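You operate a simulated robot arm through the tools that you are given. There is no shell and no other tool.

You are at the controls of a simulated robot arm. One attempt, no reset.

JOB
Gauge the grey button's hardness and lay it in the tray that fits.
Fine: it lies on the gauge's table; 60 pts or less is SOFT, more is FIRM; table in, lever down with fingers clear, table out.
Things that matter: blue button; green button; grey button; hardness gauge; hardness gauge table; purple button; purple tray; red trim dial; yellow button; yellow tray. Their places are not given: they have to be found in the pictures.

The check looks at the end state, three seconds after you hand in, the way a careful person would. Anything else that was tipped, shoved, dropped, spilled or broken makes it a failure.

ROBOT AND FRAMES
A 5-joint arm with a two-finger parallel gripper, fixed in place. Base frame: the origin is at the foot of the arm, x ahead of it, y to its left, z up; the work surface is at about z = 0. Readings come in mm, degrees, newtons and seconds.
With the tool pointing down near the work surface it reaches from about 260 to 680 mm from the base axis. Its first joint turns from -66.0 to 66.0 degrees. The tool tilts only in the upright plane through the base axis and itself; it spins freely about its own axis. Payload 2.9 kg.
The tool frame sits at the grasp point between the pads (the TCP): z along the fingers, y along the line on which they close. The tips reach 30 mm beyond it. Largest opening 110 mm; finger width 20, thickness 10; the body of the gripper, 48 by 112 mm, starts 55 mm behind the TCP.
Orientation is that of the tool frame in the base frame, as [roll, pitch, yaw] about the fixed x, y, z axes, in that order (R = Rz(yaw) Ry(pitch) Rx(roll)). With the fingers straight down and closing along the base's y, the tool's x points along the base's -x, its y along +y and its z along -z.

CONTROLS
- The arm moves only by the tool apply_moves. Its argument "series" is text: rows parted by semicolons, each of 7 numbers parted by spaces: the shift along the tool's x, y, z in mm, then the turn, a rotation vector about the tool's x, y, z in degrees, then the gripper command, from -1 (shut) to 1 (fully open), values between in proportion. In form: tx ty tz ax ay az jaw; .... A call has 1 to 20 rows; each row shifts and turns the commanded pose from where the row before left it, along the tool's axes as they then stand. Rows are played at 5 a second. More than 50 mm and 8.6 degrees between two rows, or a gripper value outside its range, and nothing of the call is played. A pose out of reach is approached as far as the arm can. The call stops where the force on the tool passes 70 N (or 10 N more than at its start, if that is more) or the arm is blocked; 0.2 s more then pass. The fingers move at their own pace (about 108 mm/s each) and stop on an object; they squeeze with about 31 N. The grip force told is the motor's: it shows also when the fingers shut on nothing. Time passes only in rows, and 0.2 s behind the last, so rows that do not move let the fingers close. It gives the time, the measured TCP pose, the force on the tool (base axes), the opening and the grip force at its end, in the units of the frame above (readings bear some noise), with the torque about the TCP (base axes, N m) and any sound that the robot's microphone picked up.
- Cameras (640 x 400 px; columns grow to the right, rows downward): "scene" is fixed at [19.5, -444.6, 595.6]; the picture's right is [0.83, -0.56, 0.00], its down [-0.34, -0.50, -0.80] and it looks along [0.45, 0.66, -0.60] (base axes); focal length 243 px, centre (320, 200). "wrist" rides on the gripper at [72, 17, -103] in the tool frame; the picture's right is [-0.23, 0.97, 0.00], its down [-0.76, -0.18, -0.62] and it looks along [-0.61, -0.14, 0.78] (tool axes); focal length 222 px, centre (320, 200).
- camera(camera): a new picture of that camera. It takes no simulated time.
- probe_pixels(camera, pixels): for up to 12 pixels [column, row] of the newest picture of that camera ("zoom" is the newest enlarged one), the place [x, y, z] in the base frame of the surface seen there, good to about 3 mm, but the place of the scene camera against the robot may be out by one fixed shift of up to 12 mm in any direction. It takes no simulated time.
- enlarge(camera, box): a new picture of the part [left, top, right, bottom] of that camera's present view, enlarged. It takes no simulated time.
- finish_job(): hands the job in; it is judged then, once.

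Open the gripper and draw the arm clear of the work before you hand the job in, unless the task says otherwise.

The tools are called after "Emit:" as a command line: name --argument value ..., lists and objects as JSON in quotes. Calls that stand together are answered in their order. apply_moves: Moves the arm, as the interface text tells. Its arguments: {"type":"object","properties":{"series":{"type":"string"}},"required":["series"]} The other tools are called the same way: camera (camera) takes a picture; probe_pixels (camera, pixels) gives the place of the surface under pixels of a picture; enlarge (camera, box) takes an enlarged picture of a part of a camera's view; finish_job () hands the job in.

At the start:

```text
time: 0.0
tcp_pos: [370.9, -154.1, 407.4]
orientation: [180.0, 0.0, -180.0]
ft_force: [-0.3, 0.1, -0.3]
torque: [0.03, 0.01, 0.0]
grip_width: 109.8
finger_force: 0.0
```

scene: 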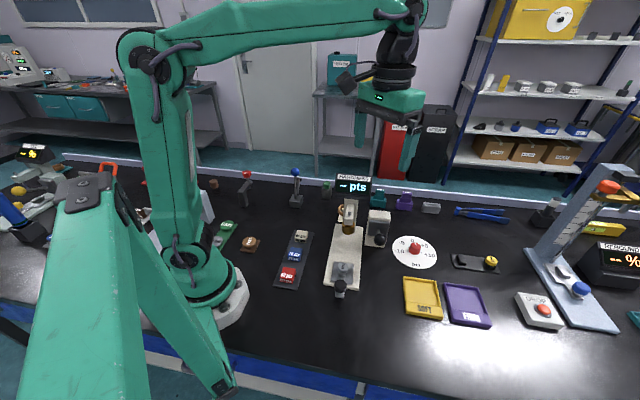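
wrist: 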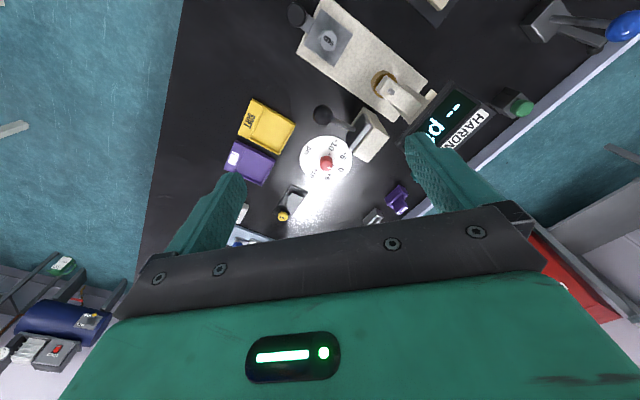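

The scene shows the hardness gauge around (348,230), trays at (422,298) and (466,305), and a red dial at (414,248). I'll enlarge several areas to find the buttons and read labels.

Emit:
enlarge --camera "scene" --box '[300, 165, 460, 305]'

Emit:
enlarge --camera "scene" --box '[200, 160, 330, 300]'

Emit:
enlarge --camera "scene" --box '[390, 180, 640, 340]'

Emit:
enlarge --camera "wrist" --box '[220, 0, 540, 220]'

```text
2.86 times, centred on (380, 235) of scene
```

zoom: 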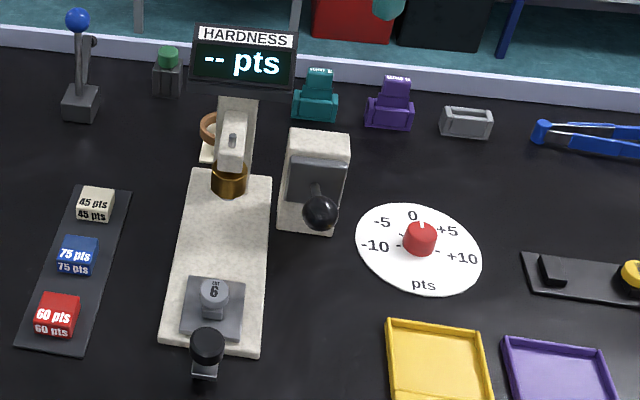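

```text
2.86 times, centred on (265, 230) of scene
```

zoom: 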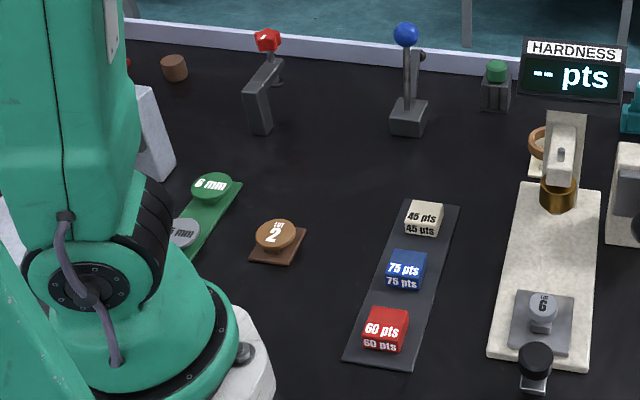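

```text
2.50 times, centred on (515, 260) of scene
```

zoom: 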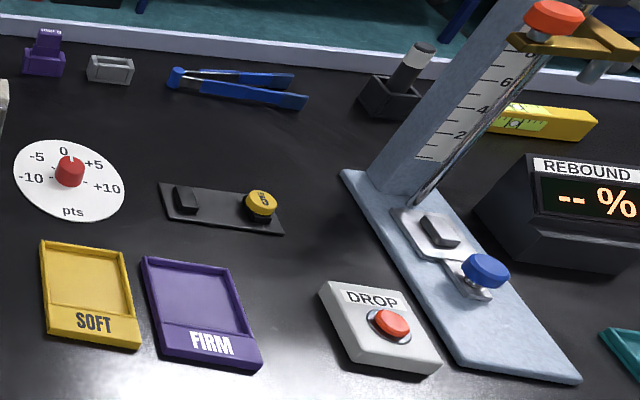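

```text
1.82 times, centred on (380, 110) of wrist
```

zoom: 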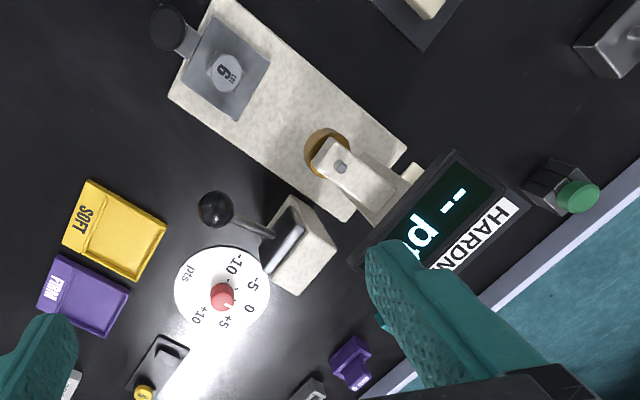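

The gauge table at scene (343,272) already holds a grey piece marked "LOT 6". I'll zoom tighter on the gauge, its table, the lever and the dial to understand the mechanism.

Emit:
enlarge --camera "scene" --box '[320, 245, 370, 305]'

Emit:
enlarge --camera "scene" --box '[325, 170, 405, 250]'

Emit:
enlarge --camera "scene" --box '[385, 230, 445, 270]'

Emit:
enlarge --camera "scene" --box '[0, 140, 130, 260]'

Emit:
enlarge --camera "wrist" --box '[280, 0, 440, 100]'

```text
6.67 times, centred on (345, 275) of scene
```

zoom: 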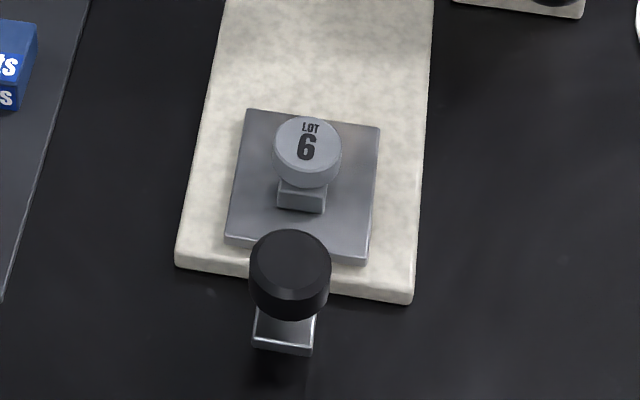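

```text
5.00 times, centred on (365, 210) of scene
```

zoom: 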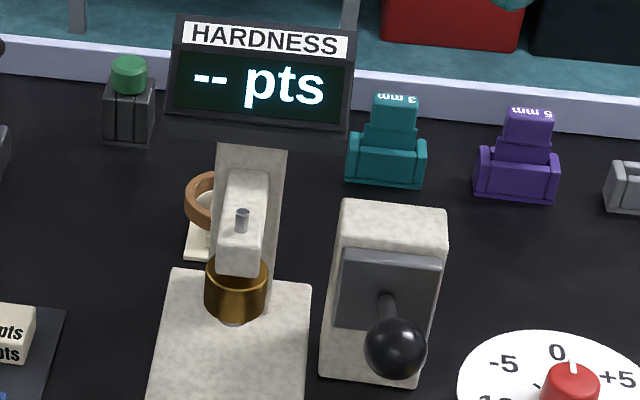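

```text
10.00 times, centred on (415, 250) of scene
```

zoom: 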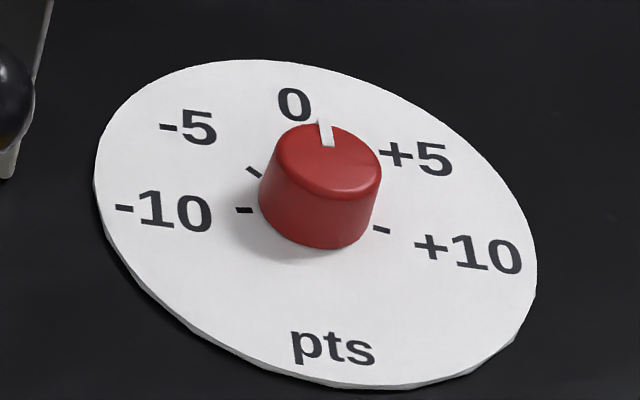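

```text
3.33 times, centred on (65, 200) of scene
```

zoom: 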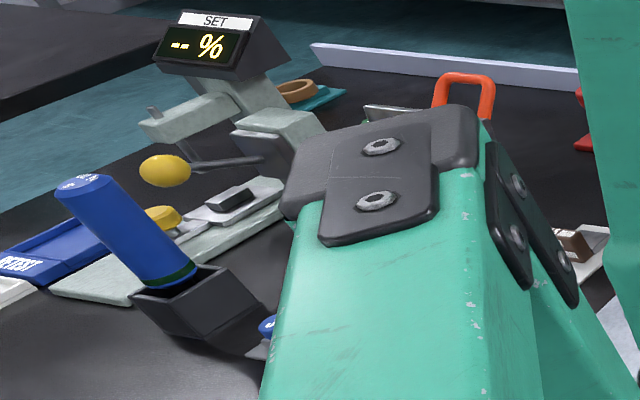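

```text
4.00 times, centred on (360, 50) of wrist
```

zoom: 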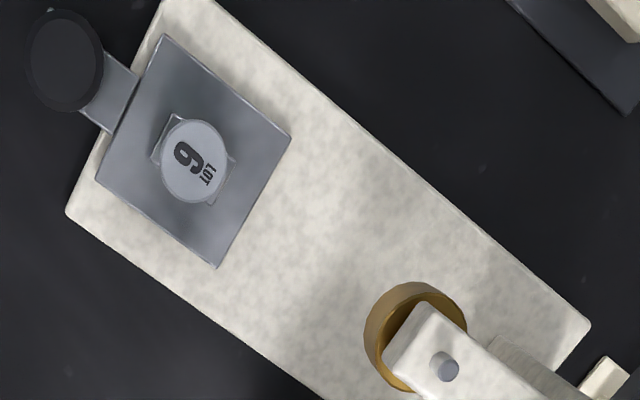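

The table carries a seat with the grey button, a front knob at scene (341,287), and the lever's ball sits at (376,240). I'll probe these in the wrist picture, which isn't subject to the scene shift, and in the scene picture to compare.

Emit:
camera --camera "wrist"

Emit:
probe_pixels --camera "wrist" --pixels '[[328, 40], [297, 15], [345, 52], [322, 115], [390, 88], [385, 78], [266, 125], [251, 162], [326, 163], [355, 137], [375, 125], [313, 62]]'

Emit:
camera --camera "scene"

Emit:
probe_pixels --camera "scene" --pixels '[[343, 266], [341, 285], [376, 240], [350, 229], [347, 205], [414, 247], [422, 298], [466, 305], [490, 262], [301, 236], [294, 255], [288, 275]]'

```text
taken
```

wrist: 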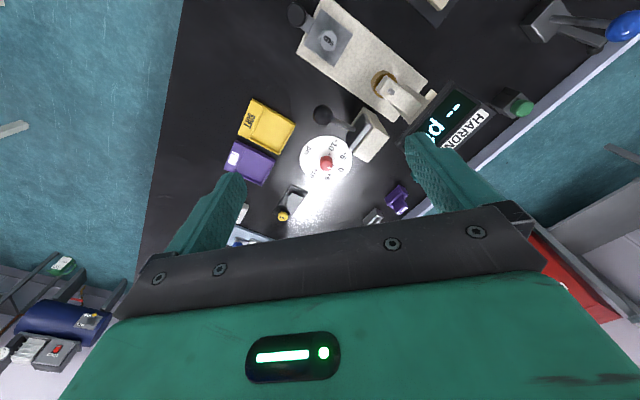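

```text
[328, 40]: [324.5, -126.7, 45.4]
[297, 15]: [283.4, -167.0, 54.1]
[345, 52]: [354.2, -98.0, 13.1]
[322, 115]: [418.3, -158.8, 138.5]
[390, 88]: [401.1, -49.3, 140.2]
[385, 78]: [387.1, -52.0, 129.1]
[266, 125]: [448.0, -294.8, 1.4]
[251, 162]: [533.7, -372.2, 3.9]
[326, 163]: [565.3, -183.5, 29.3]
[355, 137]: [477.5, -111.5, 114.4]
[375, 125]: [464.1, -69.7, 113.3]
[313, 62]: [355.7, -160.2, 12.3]
```

```text
taken
```

scene: 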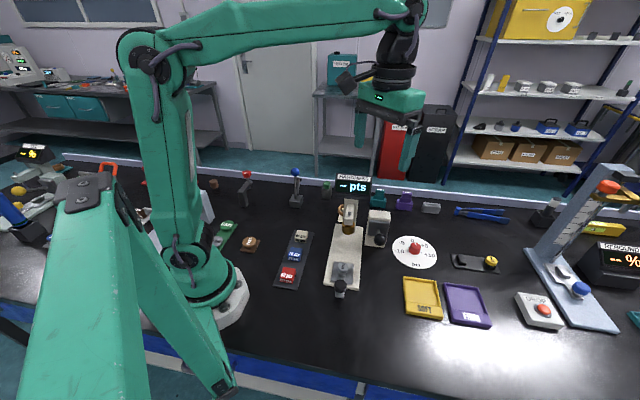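

```text
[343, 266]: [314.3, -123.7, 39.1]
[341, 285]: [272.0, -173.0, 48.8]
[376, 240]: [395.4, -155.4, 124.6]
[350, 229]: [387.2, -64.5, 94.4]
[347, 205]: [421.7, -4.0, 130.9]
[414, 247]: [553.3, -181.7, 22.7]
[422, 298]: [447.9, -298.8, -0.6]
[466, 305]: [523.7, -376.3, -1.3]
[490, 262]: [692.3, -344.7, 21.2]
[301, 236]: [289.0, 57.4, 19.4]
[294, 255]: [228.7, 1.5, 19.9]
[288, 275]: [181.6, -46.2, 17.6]
```

Comparing the two cameras, the scene reading is shifted about (-11, +2, -6) mm from the wrist one. I'll move the gripper to (300,-130,345), well above everything, for a closer wrist view of the gauge table.

Emit:
apply_moves --series "24 8 21 0 0 0 1; 24 8 21 0 0 0 1; 23 8 21 0 0 0 1; 0 0 0 0 0 0 1"

Emit:
camera --camera "wrist"

```text
time: 1.0
tcp_pos: [299.3, -128.7, 343.0]
orientation: [-180.0, -0.1, 179.9]
ft_force: [-1.0, 0.1, -0.4]
torque: [-0.01, 0.0, 0.0]
grip_width: 109.9
finger_force: 0.1
```

```text
taken
```

wrist: 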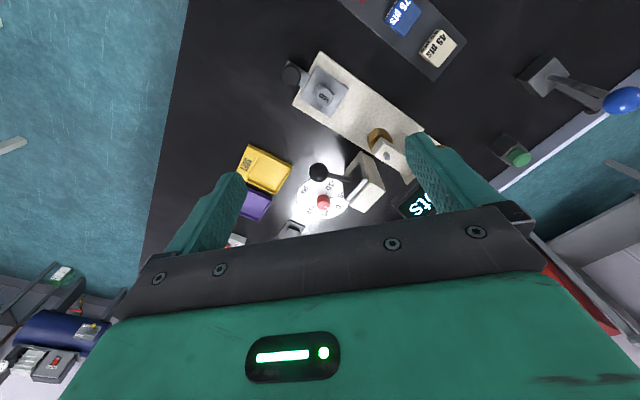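

The table is now at wrist (325,93) and the lever's ball at (318,172). I'll enlarge that part for detail.

Emit:
enlarge --camera "wrist" --box '[260, 40, 420, 140]'

Emit:
probe_pixels --camera "zoom" --pixels '[[120, 140], [255, 225], [250, 110], [350, 195], [290, 310], [180, 225], [235, 45], [130, 265], [475, 380], [470, 385], [300, 160], [210, 260]]'

Emit:
probe_pixels --camera "wrist" --pixels '[[318, 172], [345, 179], [353, 175], [375, 200], [365, 153], [389, 155], [378, 137], [323, 201], [262, 168], [256, 202], [415, 205], [400, 170]]'

```text
4.00 times, centred on (340, 90) of wrist
```

zoom: 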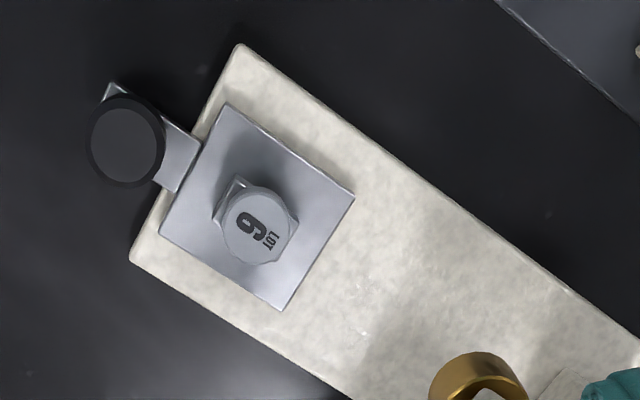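

```text
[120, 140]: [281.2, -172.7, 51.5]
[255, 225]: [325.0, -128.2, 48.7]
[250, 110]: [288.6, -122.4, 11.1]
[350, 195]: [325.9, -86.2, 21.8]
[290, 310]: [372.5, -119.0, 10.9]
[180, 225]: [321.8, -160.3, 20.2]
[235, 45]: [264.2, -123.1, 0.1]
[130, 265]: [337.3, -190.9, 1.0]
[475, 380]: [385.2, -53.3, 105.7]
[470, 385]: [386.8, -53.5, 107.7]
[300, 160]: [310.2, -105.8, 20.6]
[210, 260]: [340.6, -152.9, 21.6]
```

```text
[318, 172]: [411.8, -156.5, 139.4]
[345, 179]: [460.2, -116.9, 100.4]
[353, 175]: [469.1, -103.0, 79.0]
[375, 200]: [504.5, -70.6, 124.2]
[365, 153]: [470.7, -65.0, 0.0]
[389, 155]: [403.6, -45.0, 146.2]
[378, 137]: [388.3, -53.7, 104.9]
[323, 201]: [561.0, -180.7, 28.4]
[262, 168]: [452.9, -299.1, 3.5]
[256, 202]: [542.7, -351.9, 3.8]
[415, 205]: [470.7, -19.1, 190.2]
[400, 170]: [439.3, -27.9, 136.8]
```

The grey cap's top is at about (325,-128,48) and the table's knob is at (281,-173,51). I'll enlarge the lever, head and dial in the wrist view and look at the scene picture now that the arm has moved.

Emit:
enlarge --camera "wrist" --box '[290, 120, 430, 220]'

Emit:
enlarge --camera "scene" --box '[320, 170, 400, 300]'

Emit:
enlarge --camera "scene" --box '[210, 200, 330, 300]'

```text
4.00 times, centred on (360, 170) of wrist
```

zoom: 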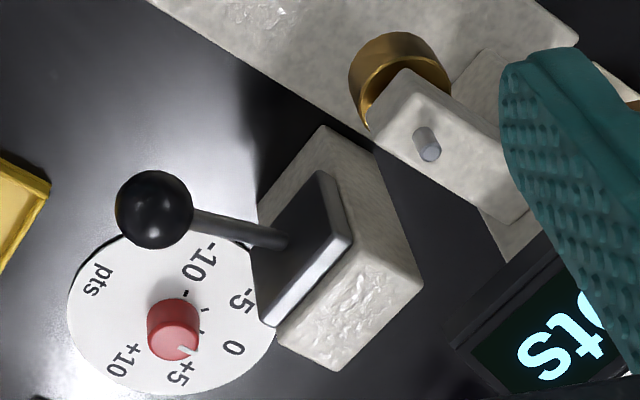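

```text
3.08 times, centred on (360, 235) of scene
```

zoom: 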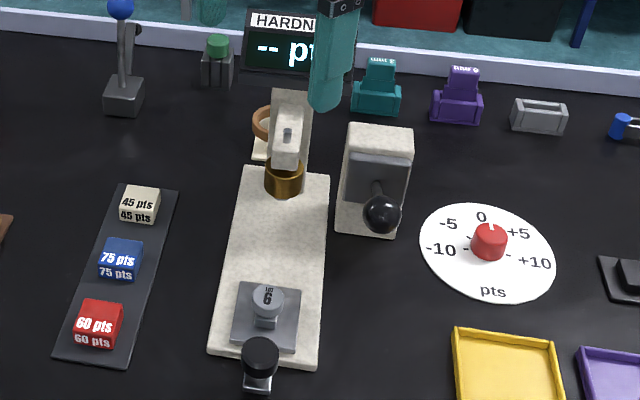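

```text
4.00 times, centred on (270, 250) of scene
```

zoom: 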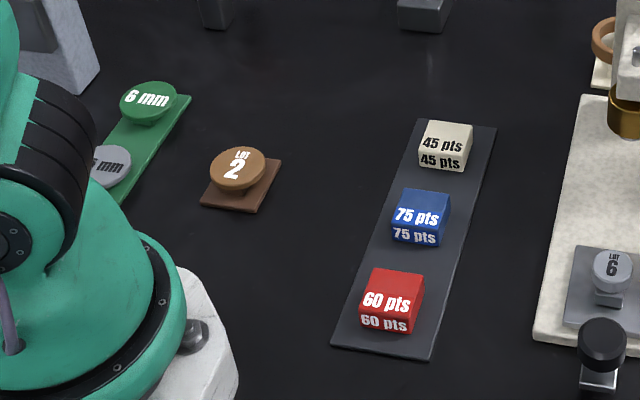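

The lever's ball is clear of its housing and points back along the table's slide direction. I'll probe the base's long edges, knob and ball edges for an accurate axis.

Emit:
enlarge --camera "wrist" --box '[270, 40, 430, 160]'

Emit:
probe_pixels --camera "zoom" --pixels '[[80, 140], [45, 140], [115, 140], [80, 110], [80, 172], [130, 165], [215, 200], [215, 245], [180, 222], [255, 222], [420, 165], [220, 320]]'

```text
3.33 times, centred on (350, 100) of wrist
```

zoom: 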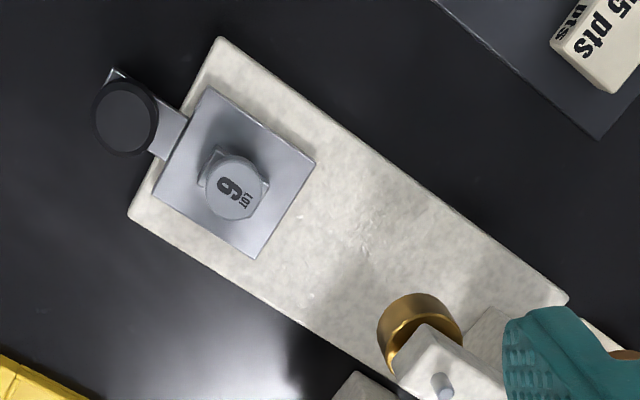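

```text
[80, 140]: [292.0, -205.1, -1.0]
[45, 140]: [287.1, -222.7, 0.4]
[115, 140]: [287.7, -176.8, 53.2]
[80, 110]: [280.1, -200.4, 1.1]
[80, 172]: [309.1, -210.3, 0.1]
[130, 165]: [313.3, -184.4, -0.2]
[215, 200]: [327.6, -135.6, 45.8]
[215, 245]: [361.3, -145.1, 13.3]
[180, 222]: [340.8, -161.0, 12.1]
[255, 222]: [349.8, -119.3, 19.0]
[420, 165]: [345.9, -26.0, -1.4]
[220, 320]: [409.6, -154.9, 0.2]
```

Refining with pixels from this zoom: knob top around (125,117), cap around (234,190), base corners at (218,38), (128,217), (568,300).

Emit:
probe_pixels --camera "zoom" --pixels '[[125, 118], [100, 116], [149, 118], [124, 88], [125, 148], [234, 188], [210, 190], [262, 190], [236, 162], [236, 213], [565, 303], [217, 43]]'

Emit:
probe_pixels --camera "zoom" --pixels '[[132, 213], [390, 384], [309, 163], [254, 254], [157, 196], [213, 92], [165, 150], [177, 120], [405, 310], [440, 335], [395, 350], [420, 300]]'

```text
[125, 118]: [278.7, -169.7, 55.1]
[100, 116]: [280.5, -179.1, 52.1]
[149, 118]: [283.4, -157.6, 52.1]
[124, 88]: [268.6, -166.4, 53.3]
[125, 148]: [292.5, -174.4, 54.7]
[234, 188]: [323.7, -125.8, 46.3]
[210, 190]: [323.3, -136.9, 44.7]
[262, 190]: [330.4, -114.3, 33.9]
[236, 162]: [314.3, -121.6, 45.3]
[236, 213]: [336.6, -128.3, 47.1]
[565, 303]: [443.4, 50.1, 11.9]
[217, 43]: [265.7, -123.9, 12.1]
```

```text
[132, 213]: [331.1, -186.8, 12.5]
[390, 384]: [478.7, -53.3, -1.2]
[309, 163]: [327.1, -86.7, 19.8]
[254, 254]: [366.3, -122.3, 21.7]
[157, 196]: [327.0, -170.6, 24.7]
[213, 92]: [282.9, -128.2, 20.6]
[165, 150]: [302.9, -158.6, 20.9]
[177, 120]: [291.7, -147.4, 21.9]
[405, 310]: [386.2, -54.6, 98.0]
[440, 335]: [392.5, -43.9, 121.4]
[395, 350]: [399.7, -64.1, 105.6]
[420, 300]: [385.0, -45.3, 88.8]
```

The slide axis runs at about 45° in the base frame, with the knob at (281,-169.5), top z≈53, about 28 mm across. I'll spin the tool 45° so the fingers close across the slide direction, half-close the gripper, and move above the knob.

Emit:
apply_moves --series "0 0 0 0 0 -7.5 0.1; 0 0 0 0 0 -7.5 0.1; 0 0 0 0 0 -7.5 0.1; 0 0 0 0 0 -7.5 0.1; 0 0 0 0 0 -7.5 0.1; 0 0 0 0 0 -7.5 0.1; 21 -8 40 0 0 0 0.1; 20.8 -7.9 40 0 0 0 0.1; 0 0 40 0 0 0 0.1; 0 0 40 0 0 0 0.1; 0 0 0 0 0 0 0.1"

Emit:
camera --camera "wrist"

Emit:
camera --camera "scene"

```text
time: 3.4
tcp_pos: [281.9, -169.1, 181.2]
orientation: [-179.9, 0.1, -135.0]
ft_force: [0.6, 0.3, 0.8]
torque: [0.01, 0.02, 0.02]
grip_width: 60.5
finger_force: 0.1
```

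```text
taken
```

wrist: 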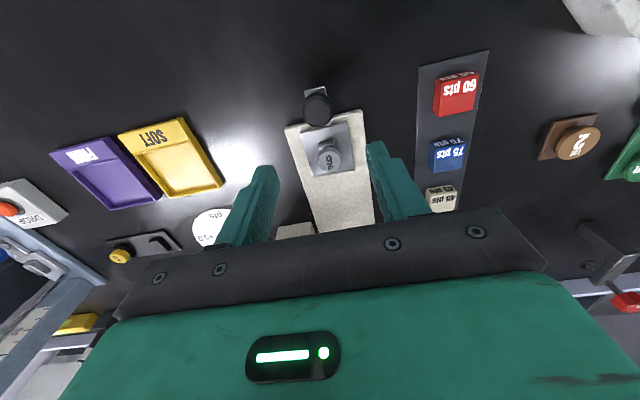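

```text
taken
```

scene: 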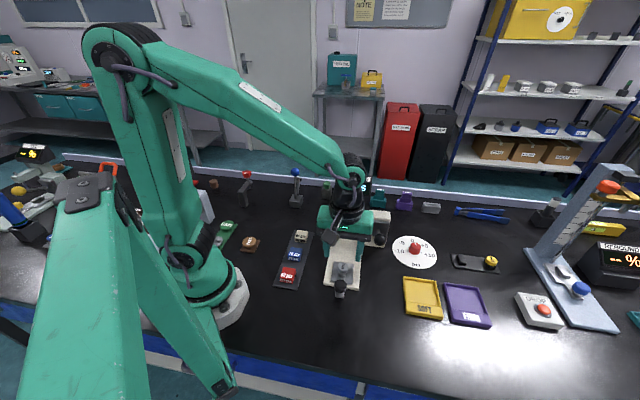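

The wrist now sees the knob at (317,107) and the cap at (329,157). I'll re-probe from here to confirm the knob's centre.

Emit:
enlarge --camera "wrist" --box '[270, 80, 390, 180]'

Emit:
probe_pixels --camera "wrist" --pixels '[[317, 107], [305, 107], [329, 107], [317, 98], [317, 116], [330, 158], [321, 158], [338, 158], [330, 152], [330, 166]]'

```text
4.00 times, centred on (330, 130) of wrist
```

zoom: 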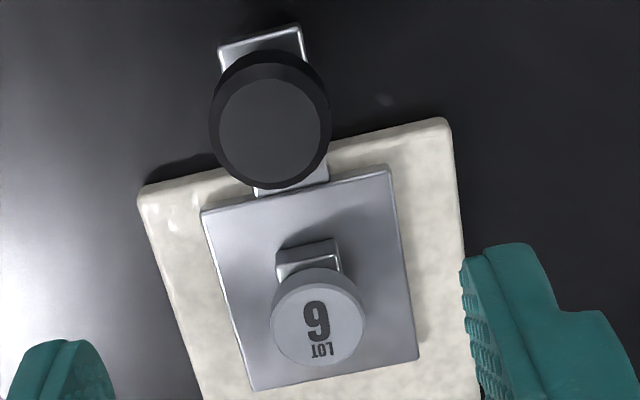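

```text
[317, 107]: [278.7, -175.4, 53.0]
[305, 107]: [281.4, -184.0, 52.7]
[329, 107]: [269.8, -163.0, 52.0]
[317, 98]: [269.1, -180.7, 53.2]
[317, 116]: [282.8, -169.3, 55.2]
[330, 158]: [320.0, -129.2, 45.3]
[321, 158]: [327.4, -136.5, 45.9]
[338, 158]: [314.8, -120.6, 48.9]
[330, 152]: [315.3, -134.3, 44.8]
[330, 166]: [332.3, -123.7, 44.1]
```

The knob's centre refines to about (281,-171), within 2 mm of my position. I'll descend to TCP z≈48, with the tips about 18 and clear of the base's 12, and shut on the knob.

Emit:
apply_moves --series "2 -0.8 40 0 0 0 0.1; 0 0 40 0 0 0 0.1; 0 0 30 0 0 0 0.1; 0 0 15 0 0 0 0.1; 0 0 8 0 0 0 0.1; 0 0 0 0 0 0 0.1"

Emit:
camera --camera "wrist"

Emit:
enlarge --camera "scene" --box '[290, 190, 410, 310]'

```text
time: 4.8
tcp_pos: [281.0, -170.6, 52.0]
orientation: [180.0, 0.0, -135.0]
ft_force: [-0.4, -0.1, 0.5]
torque: [0.01, -0.02, 0.04]
grip_width: 60.3
finger_force: 0.1
```

```text
taken
```

wrist: 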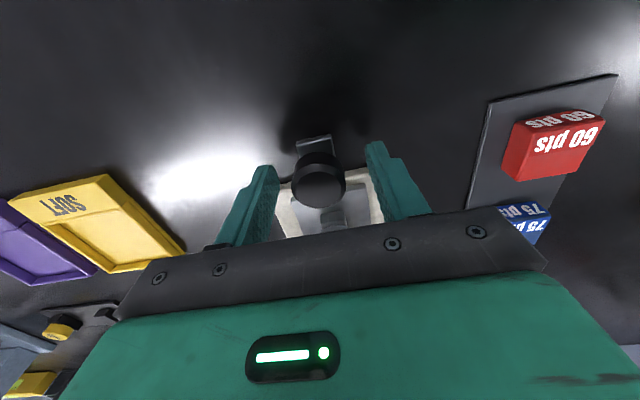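

```text
3.33 times, centred on (350, 250) of scene
```

zoom: 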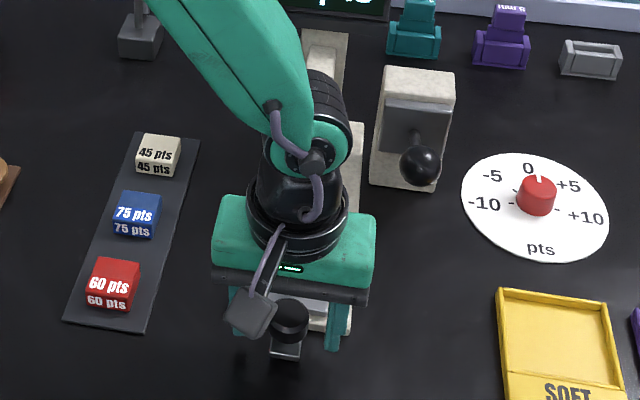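

The knob sits between the open fingers (wrist (318,178)). I'll lower 3 mm more and shut the gripper on it.

Emit:
apply_moves --series "0 0 3 0 0 0 0.1; 0 0 0 0 0 0 -0.4; 0 0 0 0 0 0 -1; 0 0 0 0 0 0 -1; 0 0 0 0 0 0 -1"

Emit:
camera --camera "wrist"

```text
time: 6.0
tcp_pos: [281.5, -170.2, 48.9]
orientation: [-179.7, 0.0, -135.0]
ft_force: [2.6, -3.6, -2.2]
torque: [0.22, 0.25, -0.03]
grip_width: 31.6
finger_force: 45.2
```

```text
taken
```

wrist: 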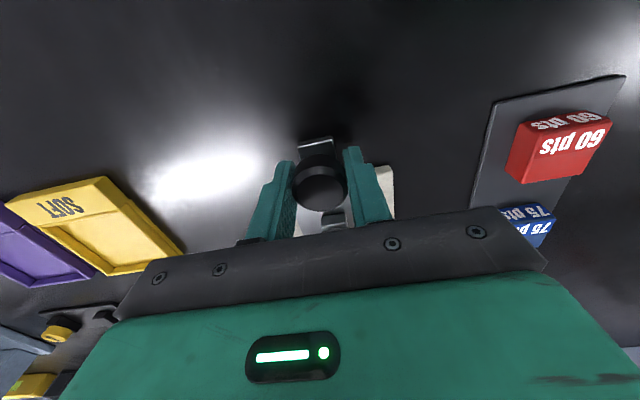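

The knob is held (31.6 mm wide, 45 N). I'll push the table in along tool -x in modest steps, about 90 mm first, and check clearances to the lever ball and head.

Emit:
apply_moves --series "-5 0 0 0 0 0 -1; -10 0 0 0 0 0 -1; -15 0 0 0 0 0 -1; -15 0 0 0 0 0 -1; -15 0 0 0 0 0 -1; -15 0 0 0 0 0 -1; -10 0 0 0 0 0 -1; 0 0 0 0 0 0 -1"

Emit:
camera --camera "wrist"

Emit:
enlarge --camera "scene" --box '[290, 160, 430, 300]'

```text
time: 7.8
tcp_pos: [342.6, -111.3, 47.9]
orientation: [180.0, 0.0, -135.0]
ft_force: [0.4, -0.8, -0.8]
torque: [-0.19, -0.09, -0.09]
grip_width: 31.7
finger_force: 45.2
```

```text
taken
```

wrist: 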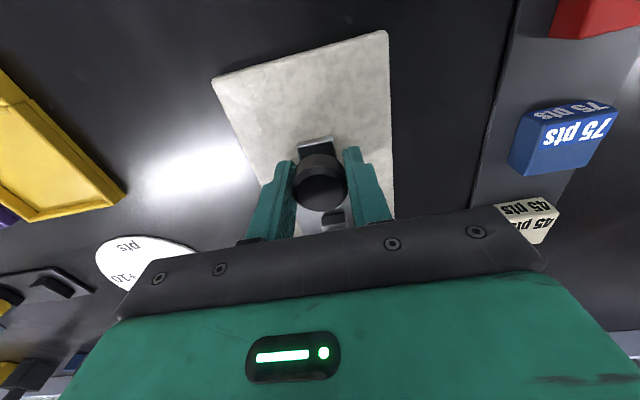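

```text
2.86 times, centred on (360, 230) of scene
```

zoom: 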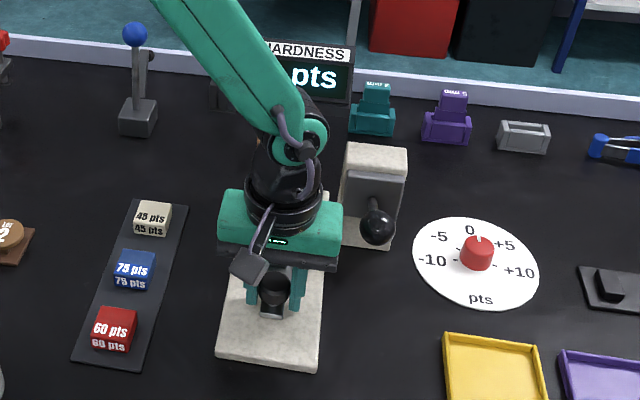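

The table travels freely (85 mm so far, under 1 N). I'll go on in 4 mm steps towards its stop.

Emit:
apply_moves --series "-4 0 0 0 0 0 -1; -4 0 0 0 0 0 -1; -4 0 0 0 0 0 -1; -4 0 0 0 0 0 -1; -4 0 0 0 0 0 -1; 0 0 0 0 0 0 -1"

Emit:
camera --camera "wrist"

Emit:
enlarge --camera "scene" --box '[310, 170, 410, 290]'

```text
time: 9.2
tcp_pos: [355.0, -96.5, 48.4]
orientation: [179.8, -0.1, -135.0]
ft_force: [1.8, -0.8, -14.1]
torque: [-0.49, 0.26, -0.06]
grip_width: 31.7
finger_force: 45.3
```

```text
taken
```

wrist: 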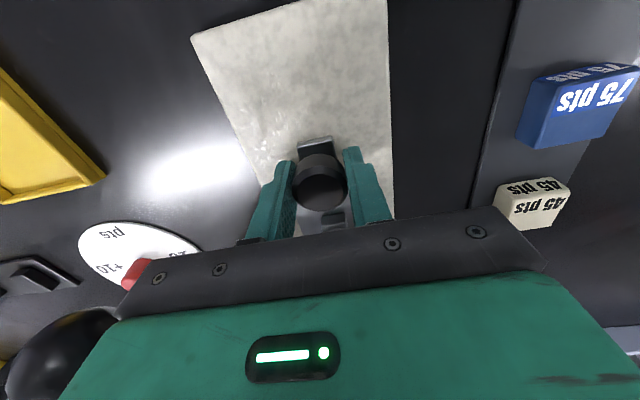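

```text
3.33 times, centred on (360, 230) of scene
```

zoom: 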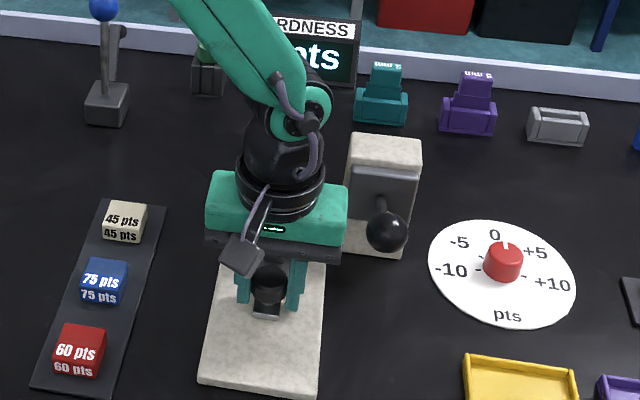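

104 mm travelled, still following the command. The z force has risen to -14 N, so I'll go on in 2 mm steps and watch.

Emit:
apply_moves --series "-2 0 0 0 0 0 -1; -2 0 0 0 0 0 -1; 0 0 0 0 0 0 -1"

```text
time: 10.0
tcp_pos: [358.6, -94.8, 47.6]
orientation: [179.8, -0.1, -135.0]
ft_force: [-6.6, 8.3, -5.6]
torque: [0.07, -0.64, -0.08]
grip_width: 31.4
finger_force: 44.8
```

Travel is about 108 mm with only small side force. Two more small steps will show whether there's a stop.

Emit:
apply_moves --series "-2 0 0 0 0 0 -1; -2 0 0 0 0 0 -1; 0 0 0 0 0 0 -1; 0 0 0 0 0 0 -1"

Emit:
camera --camera "wrist"

Emit:
enlarge --camera "scene" --box '[320, 190, 390, 280]'

```text
time: 11.0
tcp_pos: [359.4, -92.0, 48.2]
orientation: [179.7, -0.2, -135.1]
ft_force: [-29.5, -22.1, 10.8]
torque: [-0.32, -0.12, 0.02]
grip_width: 31.9
finger_force: 44.8
```

```text
taken
```

wrist: 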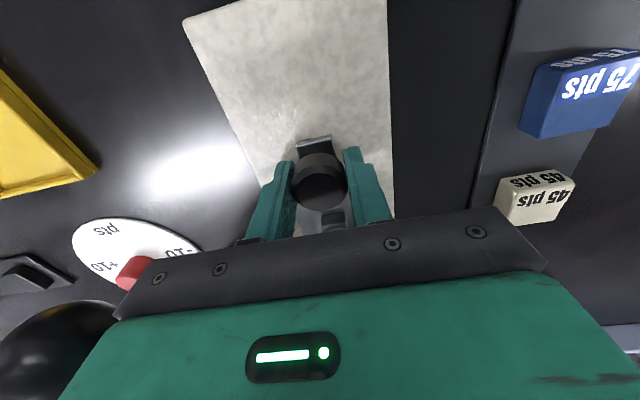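

```text
4.44 times, centred on (355, 235) of scene
```

zoom: 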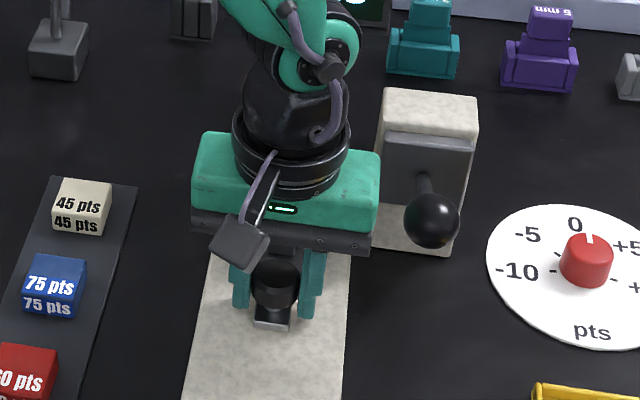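

The opposing force along the slide (about 36 N) shows the table against its stop at 110 mm travel. I'll open the fingers and retract back along -s a bit while rising, clear of the lever ball at the lower left.

Emit:
apply_moves --series "0 0 0 0 0 0 -0.3; 0 0 0 0 0 0 0.1; 0 0 0 0 0 0 0.1; 0 0 -20 0 0 0 0.1; 0 0 -40 0 0 0 0.1; 0 0 -45 0 0 0 0.1; 0 0 -45 0 0 0 0.1; 0 0 -45 0 0 0 0.1; 0 0 0 0 0 0 0.1"

Emit:
camera --camera "wrist"

Emit:
enlarge --camera "scene" --box '[320, 160, 420, 290]'

```text
time: 13.0
tcp_pos: [362.0, -92.1, 243.9]
orientation: [-179.9, 0.0, -135.0]
ft_force: [-1.3, 0.2, 0.4]
torque: [-0.05, -0.03, -0.03]
grip_width: 60.6
finger_force: 0.1
```

```text
taken
```

wrist: 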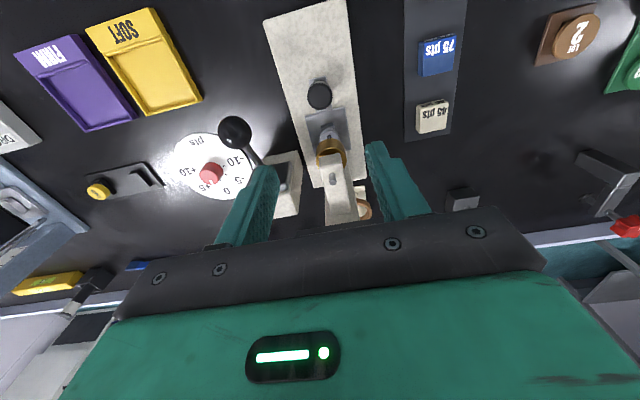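

```text
3.08 times, centred on (370, 225) of scene
```

zoom: 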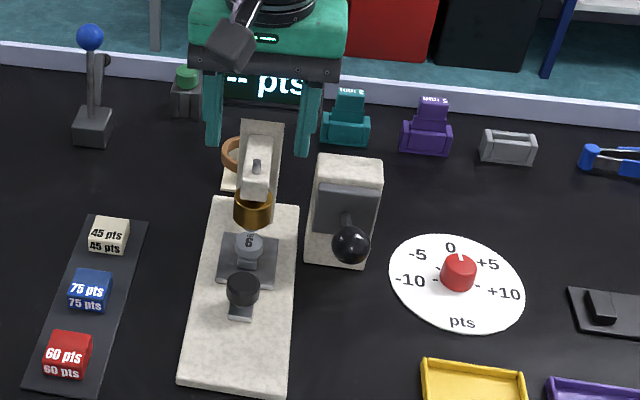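

The table is in, with the cap under the brass head at wrist (330,150). Next is the lever: ball at wrist (235,131). I'll probe it and its pivot from here.

Emit:
enlarge --camera "wrist" --box '[160, 90, 360, 225]'

Emit:
probe_pixels --camera "wrist" --pixels '[[235, 131], [225, 131], [244, 131], [235, 121], [235, 142], [252, 155], [292, 172], [285, 210], [332, 178], [329, 150], [319, 95], [323, 125]]'

```text
2.96 times, centred on (260, 158) of wrist
```

zoom: 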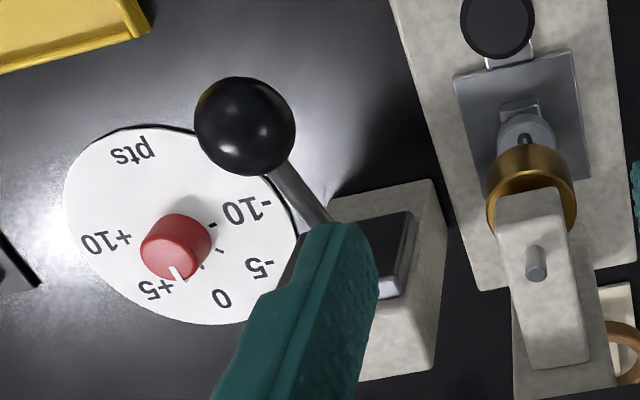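

```text
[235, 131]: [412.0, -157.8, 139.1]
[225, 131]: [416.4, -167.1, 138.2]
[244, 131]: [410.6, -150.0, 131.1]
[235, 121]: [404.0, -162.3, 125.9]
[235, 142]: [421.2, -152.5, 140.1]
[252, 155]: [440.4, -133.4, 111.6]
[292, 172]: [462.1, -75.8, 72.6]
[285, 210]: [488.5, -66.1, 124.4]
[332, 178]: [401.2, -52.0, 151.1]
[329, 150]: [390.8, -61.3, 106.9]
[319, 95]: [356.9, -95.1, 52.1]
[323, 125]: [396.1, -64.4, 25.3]
```

The ball's centre is about (418,-159,124), radius about 16, with the shaft leading along +s into the housing. I'll close the fingers and move above the ball at a safe height.

Emit:
apply_moves --series "3 -22 0 0 0 0 -1; 3 -22 0 0 0 0 -1; 3 -22 0 0 0 0 -1; 1.6 -21 0 0 0 0 -1; 0 0 20 0 0 0 -1; 0 0 20 0 0 0 -1; 0 0 0 0 0 0 -1"

Emit:
camera --camera "wrist"

Emit:
enlarge --camera "scene" --box '[320, 150, 420, 270]'

```text
time: 14.6
tcp_pos: [417.5, -159.7, 203.8]
orientation: [180.0, 0.0, -134.9]
ft_force: [-1.0, -0.4, 0.2]
torque: [0.0, 0.02, -0.01]
grip_width: 0.0
finger_force: 30.9
```

```text
taken
```

wrist: 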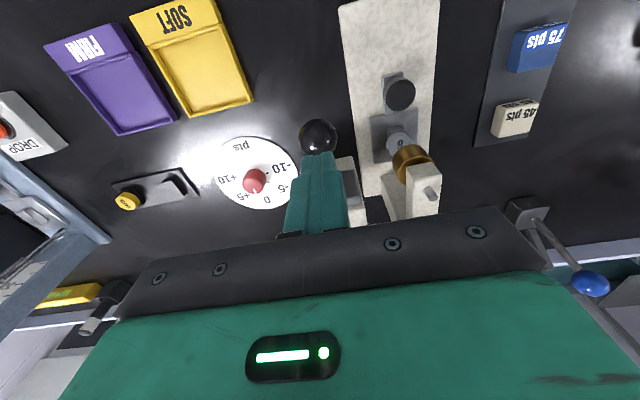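

```text
3.33 times, centred on (370, 210) of scene
```

zoom: 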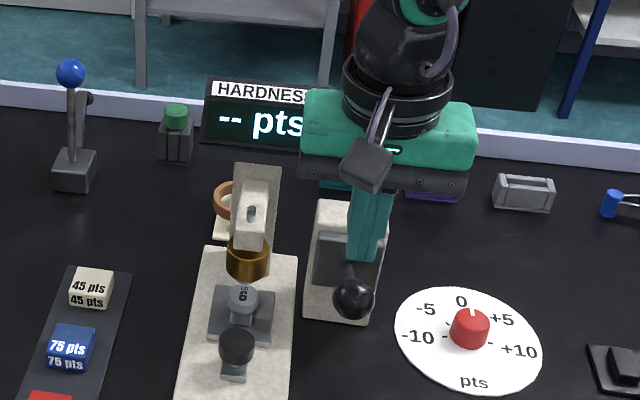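

Fingers are shut right above the ball. The display still reads "-- pts" and is visible in the scene. I'll lower to touch the ball and press down in small steps.

Emit:
apply_moves --series "3 0 15 0 0 0 -1; 0 0 15 0 0 0 -1; 0 0 5 0 0 0 -1; 0 0 5 0 0 0 -1; 0 0 5 0 0 0 -1; 0 0 5 0 0 0 -1; 0 0 0 0 0 0 -1"

Emit:
enlarge --camera "scene" --box '[320, 150, 420, 270]'

```text
time: 16.2
tcp_pos: [413.8, -162.3, 151.8]
orientation: [-179.9, 0.0, -135.0]
ft_force: [-1.1, -1.0, 1.0]
torque: [-0.04, -0.01, 0.01]
grip_width: 0.0
finger_force: 31.2
```

```text
3.33 times, centred on (370, 210) of scene
```

zoom: 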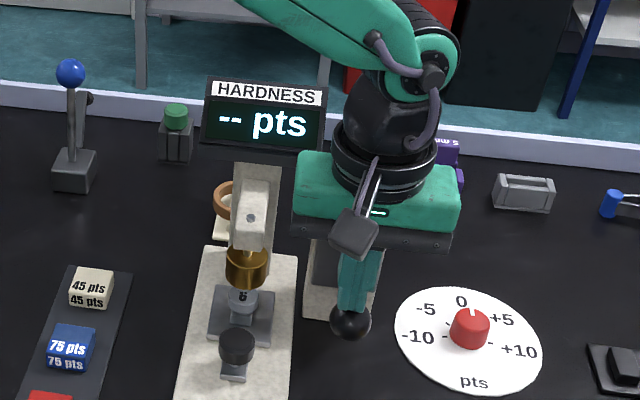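

The ball has moved down and the brass head is descending onto the cap, with little force. I'll keep pressing.

Emit:
apply_moves --series "1 0 5 0 0 0 -1; 1 0 5 0 0 0 -1; 1 0 5 0 0 0 -1; 1 0 5 0 0 0 -1; 0 0 5 0 0 0 -1; 0 0 0 0 0 0 -1"

Emit:
enlarge --camera "scene" --box '[320, 150, 420, 270]'

```text
time: 17.6
tcp_pos: [411.5, -165.7, 127.2]
orientation: [180.0, 0.0, -135.0]
ft_force: [-1.3, -0.9, 3.1]
torque: [0.02, 0.02, 0.05]
grip_width: 0.2
finger_force: 31.1
```

```text
3.33 times, centred on (370, 210) of scene
```

zoom: 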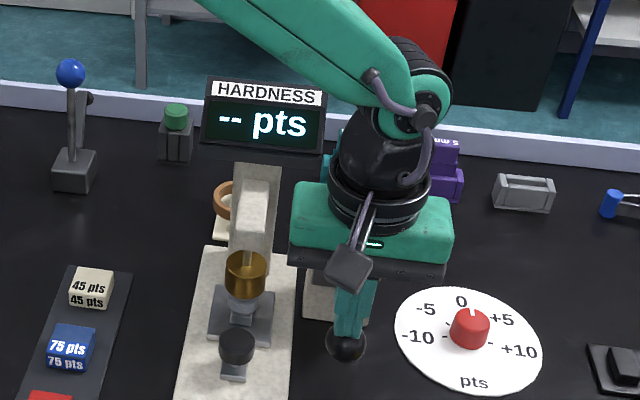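

The head is on the cap now but no reading yet. I'll press further in small steps.

Emit:
apply_moves --series "0 0 4 0 0 0 -1; 0 0 4 0 0 0 -1; -1 0 4 0 0 0 -1; -1 0 4 0 0 0 -1; 0 0 0 0 0 0 -1; 0 0 0 0 0 0 -1"

Emit:
enlarge --camera "scene" --box '[320, 150, 420, 270]'

```text
time: 19.0
tcp_pos: [411.6, -163.7, 111.7]
orientation: [180.0, 0.1, -135.1]
ft_force: [-0.2, -1.5, 3.3]
torque: [-0.05, -0.03, 0.0]
grip_width: 0.0
finger_force: 30.9
```

```text
3.33 times, centred on (370, 210) of scene
```

zoom: 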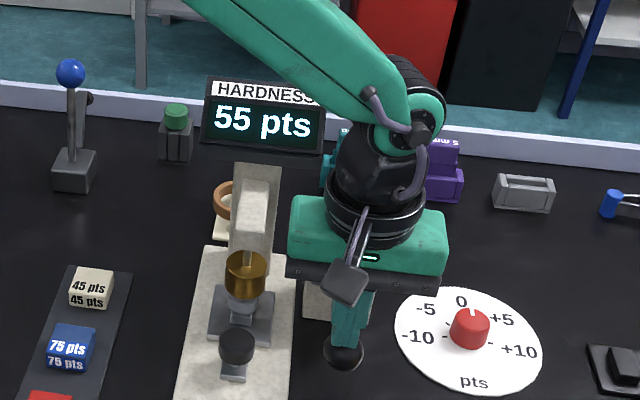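

The display reads 55 pts. I'll zoom to confirm it and press a little further to make sure that the lever is fully down and the reading settled.

Emit:
enlarge --camera "scene" --box '[335, 165, 385, 200]'

Emit:
apply_moves --series "-1 0 3 0 0 0 -1; -1 0 3 0 0 0 -1; 0 0 0 0 0 0 -1; 0 0 0 0 0 0 -1"

Emit:
enlarge --camera "scene" --box '[320, 150, 420, 270]'

Emit:
enlarge --camera "scene" --box '[385, 230, 445, 270]'

```text
11.43 times, centred on (360, 182) of scene
```

zoom: 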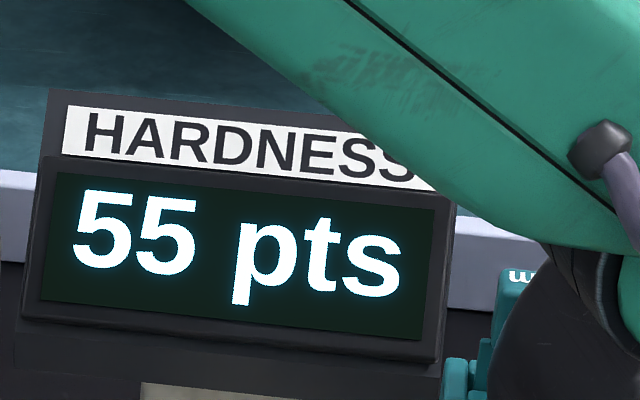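

```text
time: 20.0
tcp_pos: [412.6, -162.4, 104.7]
orientation: [-179.9, 0.1, -135.0]
ft_force: [-1.4, -1.0, 4.4]
torque: [-0.01, 0.0, -0.04]
grip_width: 0.1
finger_force: 31.0
```

```text
3.33 times, centred on (370, 210) of scene
```

zoom: 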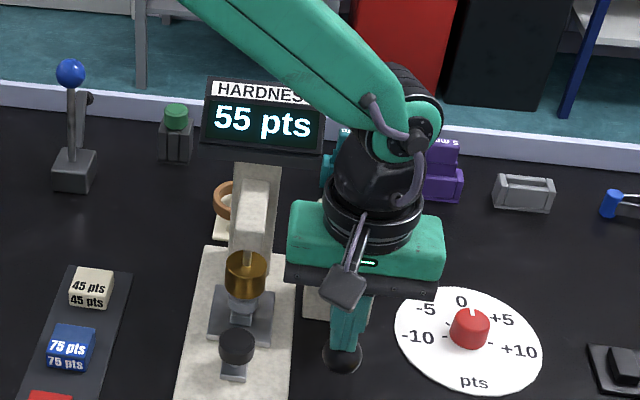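

```text
10.00 times, centred on (415, 250) of scene
```

zoom: 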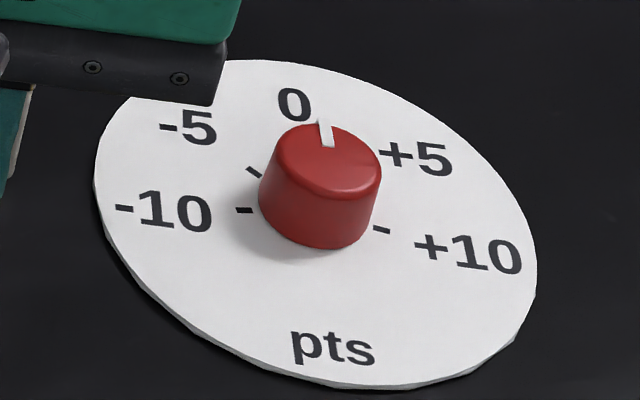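

The reading holds at 55 pts with the lever further down. I'll probe the dial labels and pointer in this zoom to learn where the trim stands, since a careful reading should take it into account.

Emit:
probe_pixels --camera "zoom" --pixels '[[293, 105], [415, 158], [187, 128], [163, 210], [467, 254], [332, 347], [323, 124], [329, 145], [274, 158], [378, 172], [328, 182], [345, 186]]'

```text
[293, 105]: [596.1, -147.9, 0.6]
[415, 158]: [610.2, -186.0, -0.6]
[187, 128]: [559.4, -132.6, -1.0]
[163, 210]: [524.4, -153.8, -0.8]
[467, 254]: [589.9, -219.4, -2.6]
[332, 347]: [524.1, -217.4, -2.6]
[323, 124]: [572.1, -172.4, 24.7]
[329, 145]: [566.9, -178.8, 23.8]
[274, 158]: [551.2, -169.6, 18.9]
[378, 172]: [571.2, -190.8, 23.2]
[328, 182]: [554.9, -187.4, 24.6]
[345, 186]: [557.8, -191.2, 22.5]
```

The trim pointer works out to about 40–45° against the 0 label at 44°, so trim is effectively 0. The reading is 55 pts, so the button is SOFT and belongs in the yellow tray. I'll rise slowly and see if the lever springs back up.

Emit:
apply_moves --series "0 0 -8 0 0 0 -1; 0 0 -10 0 0 0 -1; 0 0 -15 0 0 0 -1; 0 0 -15 0 0 0 -1; 0 0 -20 0 0 0 -1; 0 0 -20 0 0 0 -1; 0 0 -20 0 0 0 -1; 0 0 0 0 0 0 -1"

Emit:
enlarge --camera "scene" --box '[320, 150, 420, 270]'

Emit:
camera --camera "wrist"

```text
time: 21.8
tcp_pos: [414.0, -164.3, 214.9]
orientation: [180.0, 0.0, -135.0]
ft_force: [-1.2, 0.1, -0.4]
torque: [0.0, 0.05, -0.02]
grip_width: 0.0
finger_force: 31.6
```

```text
3.33 times, centred on (370, 210) of scene
```

zoom: 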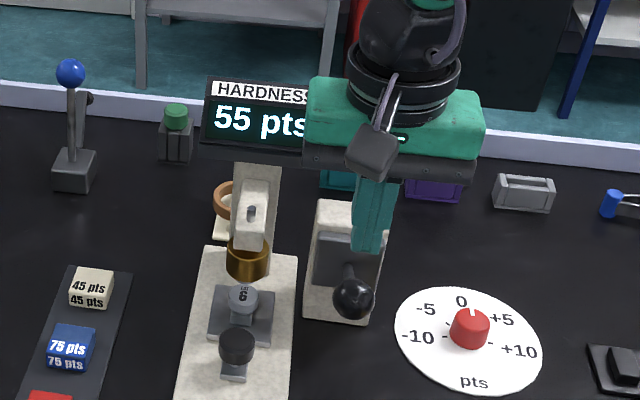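

```text
taken
```

wrist: 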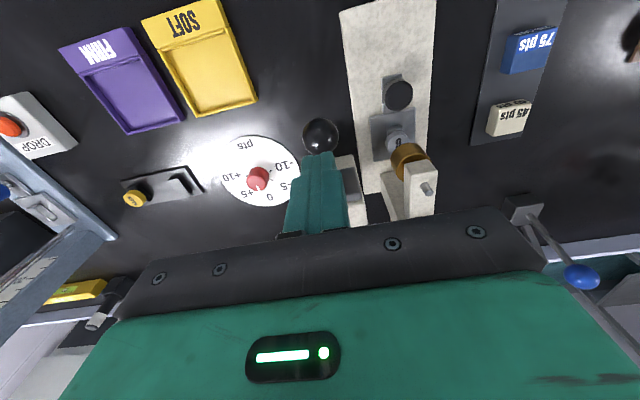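

The lever sprang back up and the head lifted clear. I'll go back above the knob at about (359,-93), open the fingers, and check before descending.

Emit:
apply_moves --series "-2 22 -5 0 0 0 -1; -3 22 -5 0 0 0 -0.5; -3 22 0 0 0 0 0.1; -3.5 23.3 0 0 0 0 0.1; 0 0 30 0 0 0 0.1; 0 0 0 0 0 0 0.1"

Emit:
camera --camera "wrist"

Emit:
probe_pixels --camera "wrist" --pixels '[[317, 110], [317, 114], [317, 106]]'

```text
time: 23.2
tcp_pos: [356.4, -91.9, 195.4]
orientation: [179.9, 0.0, -135.0]
ft_force: [0.2, -0.1, 0.7]
torque: [-0.02, 0.01, -0.02]
grip_width: 60.5
finger_force: 0.0
```

```text
taken
```

wrist: 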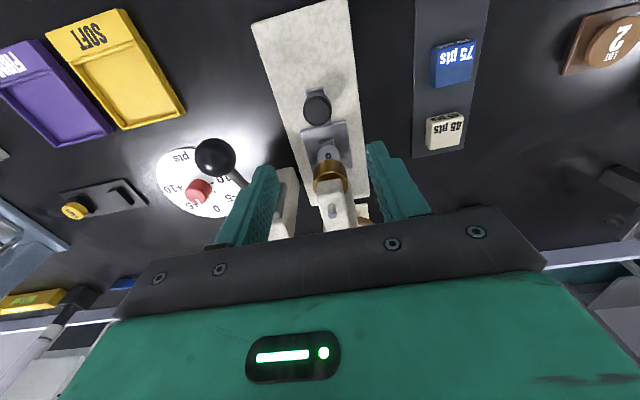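

```text
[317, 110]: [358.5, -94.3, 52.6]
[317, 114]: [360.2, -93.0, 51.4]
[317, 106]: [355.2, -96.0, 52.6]
```

The knob's at about (358.5,-94) and I'm within 3 mm. I'll correct and descend beside it, then grip it.

Emit:
apply_moves --series "0 -2 35 0 0 0 0.1; 0 0 35 0 0 0 0.1; 0 0 35 0 0 0 0.1; 0 0 25 0 0 0 0.1; 0 0 15 0 0 0 0.1; 0 0 2 0 0 0 0.1; 0 0 0 0 0 0 0.1"

Emit:
camera --camera "wrist"

```text
time: 24.8
tcp_pos: [359.2, -94.8, 47.1]
orientation: [179.9, 0.0, -135.1]
ft_force: [-0.2, 0.6, 1.3]
torque: [-0.05, 0.0, -0.02]
grip_width: 60.8
finger_force: 0.1
```

```text
taken
```

wrist: 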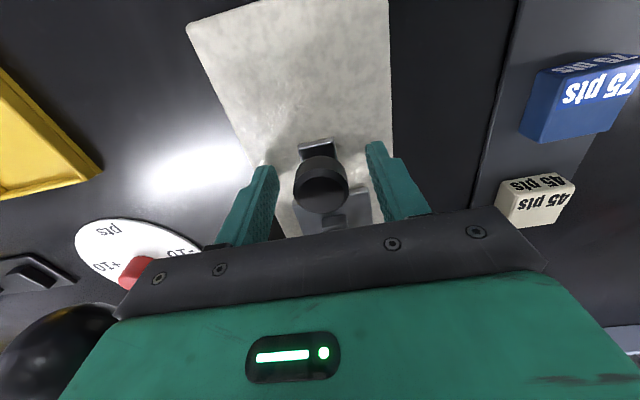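

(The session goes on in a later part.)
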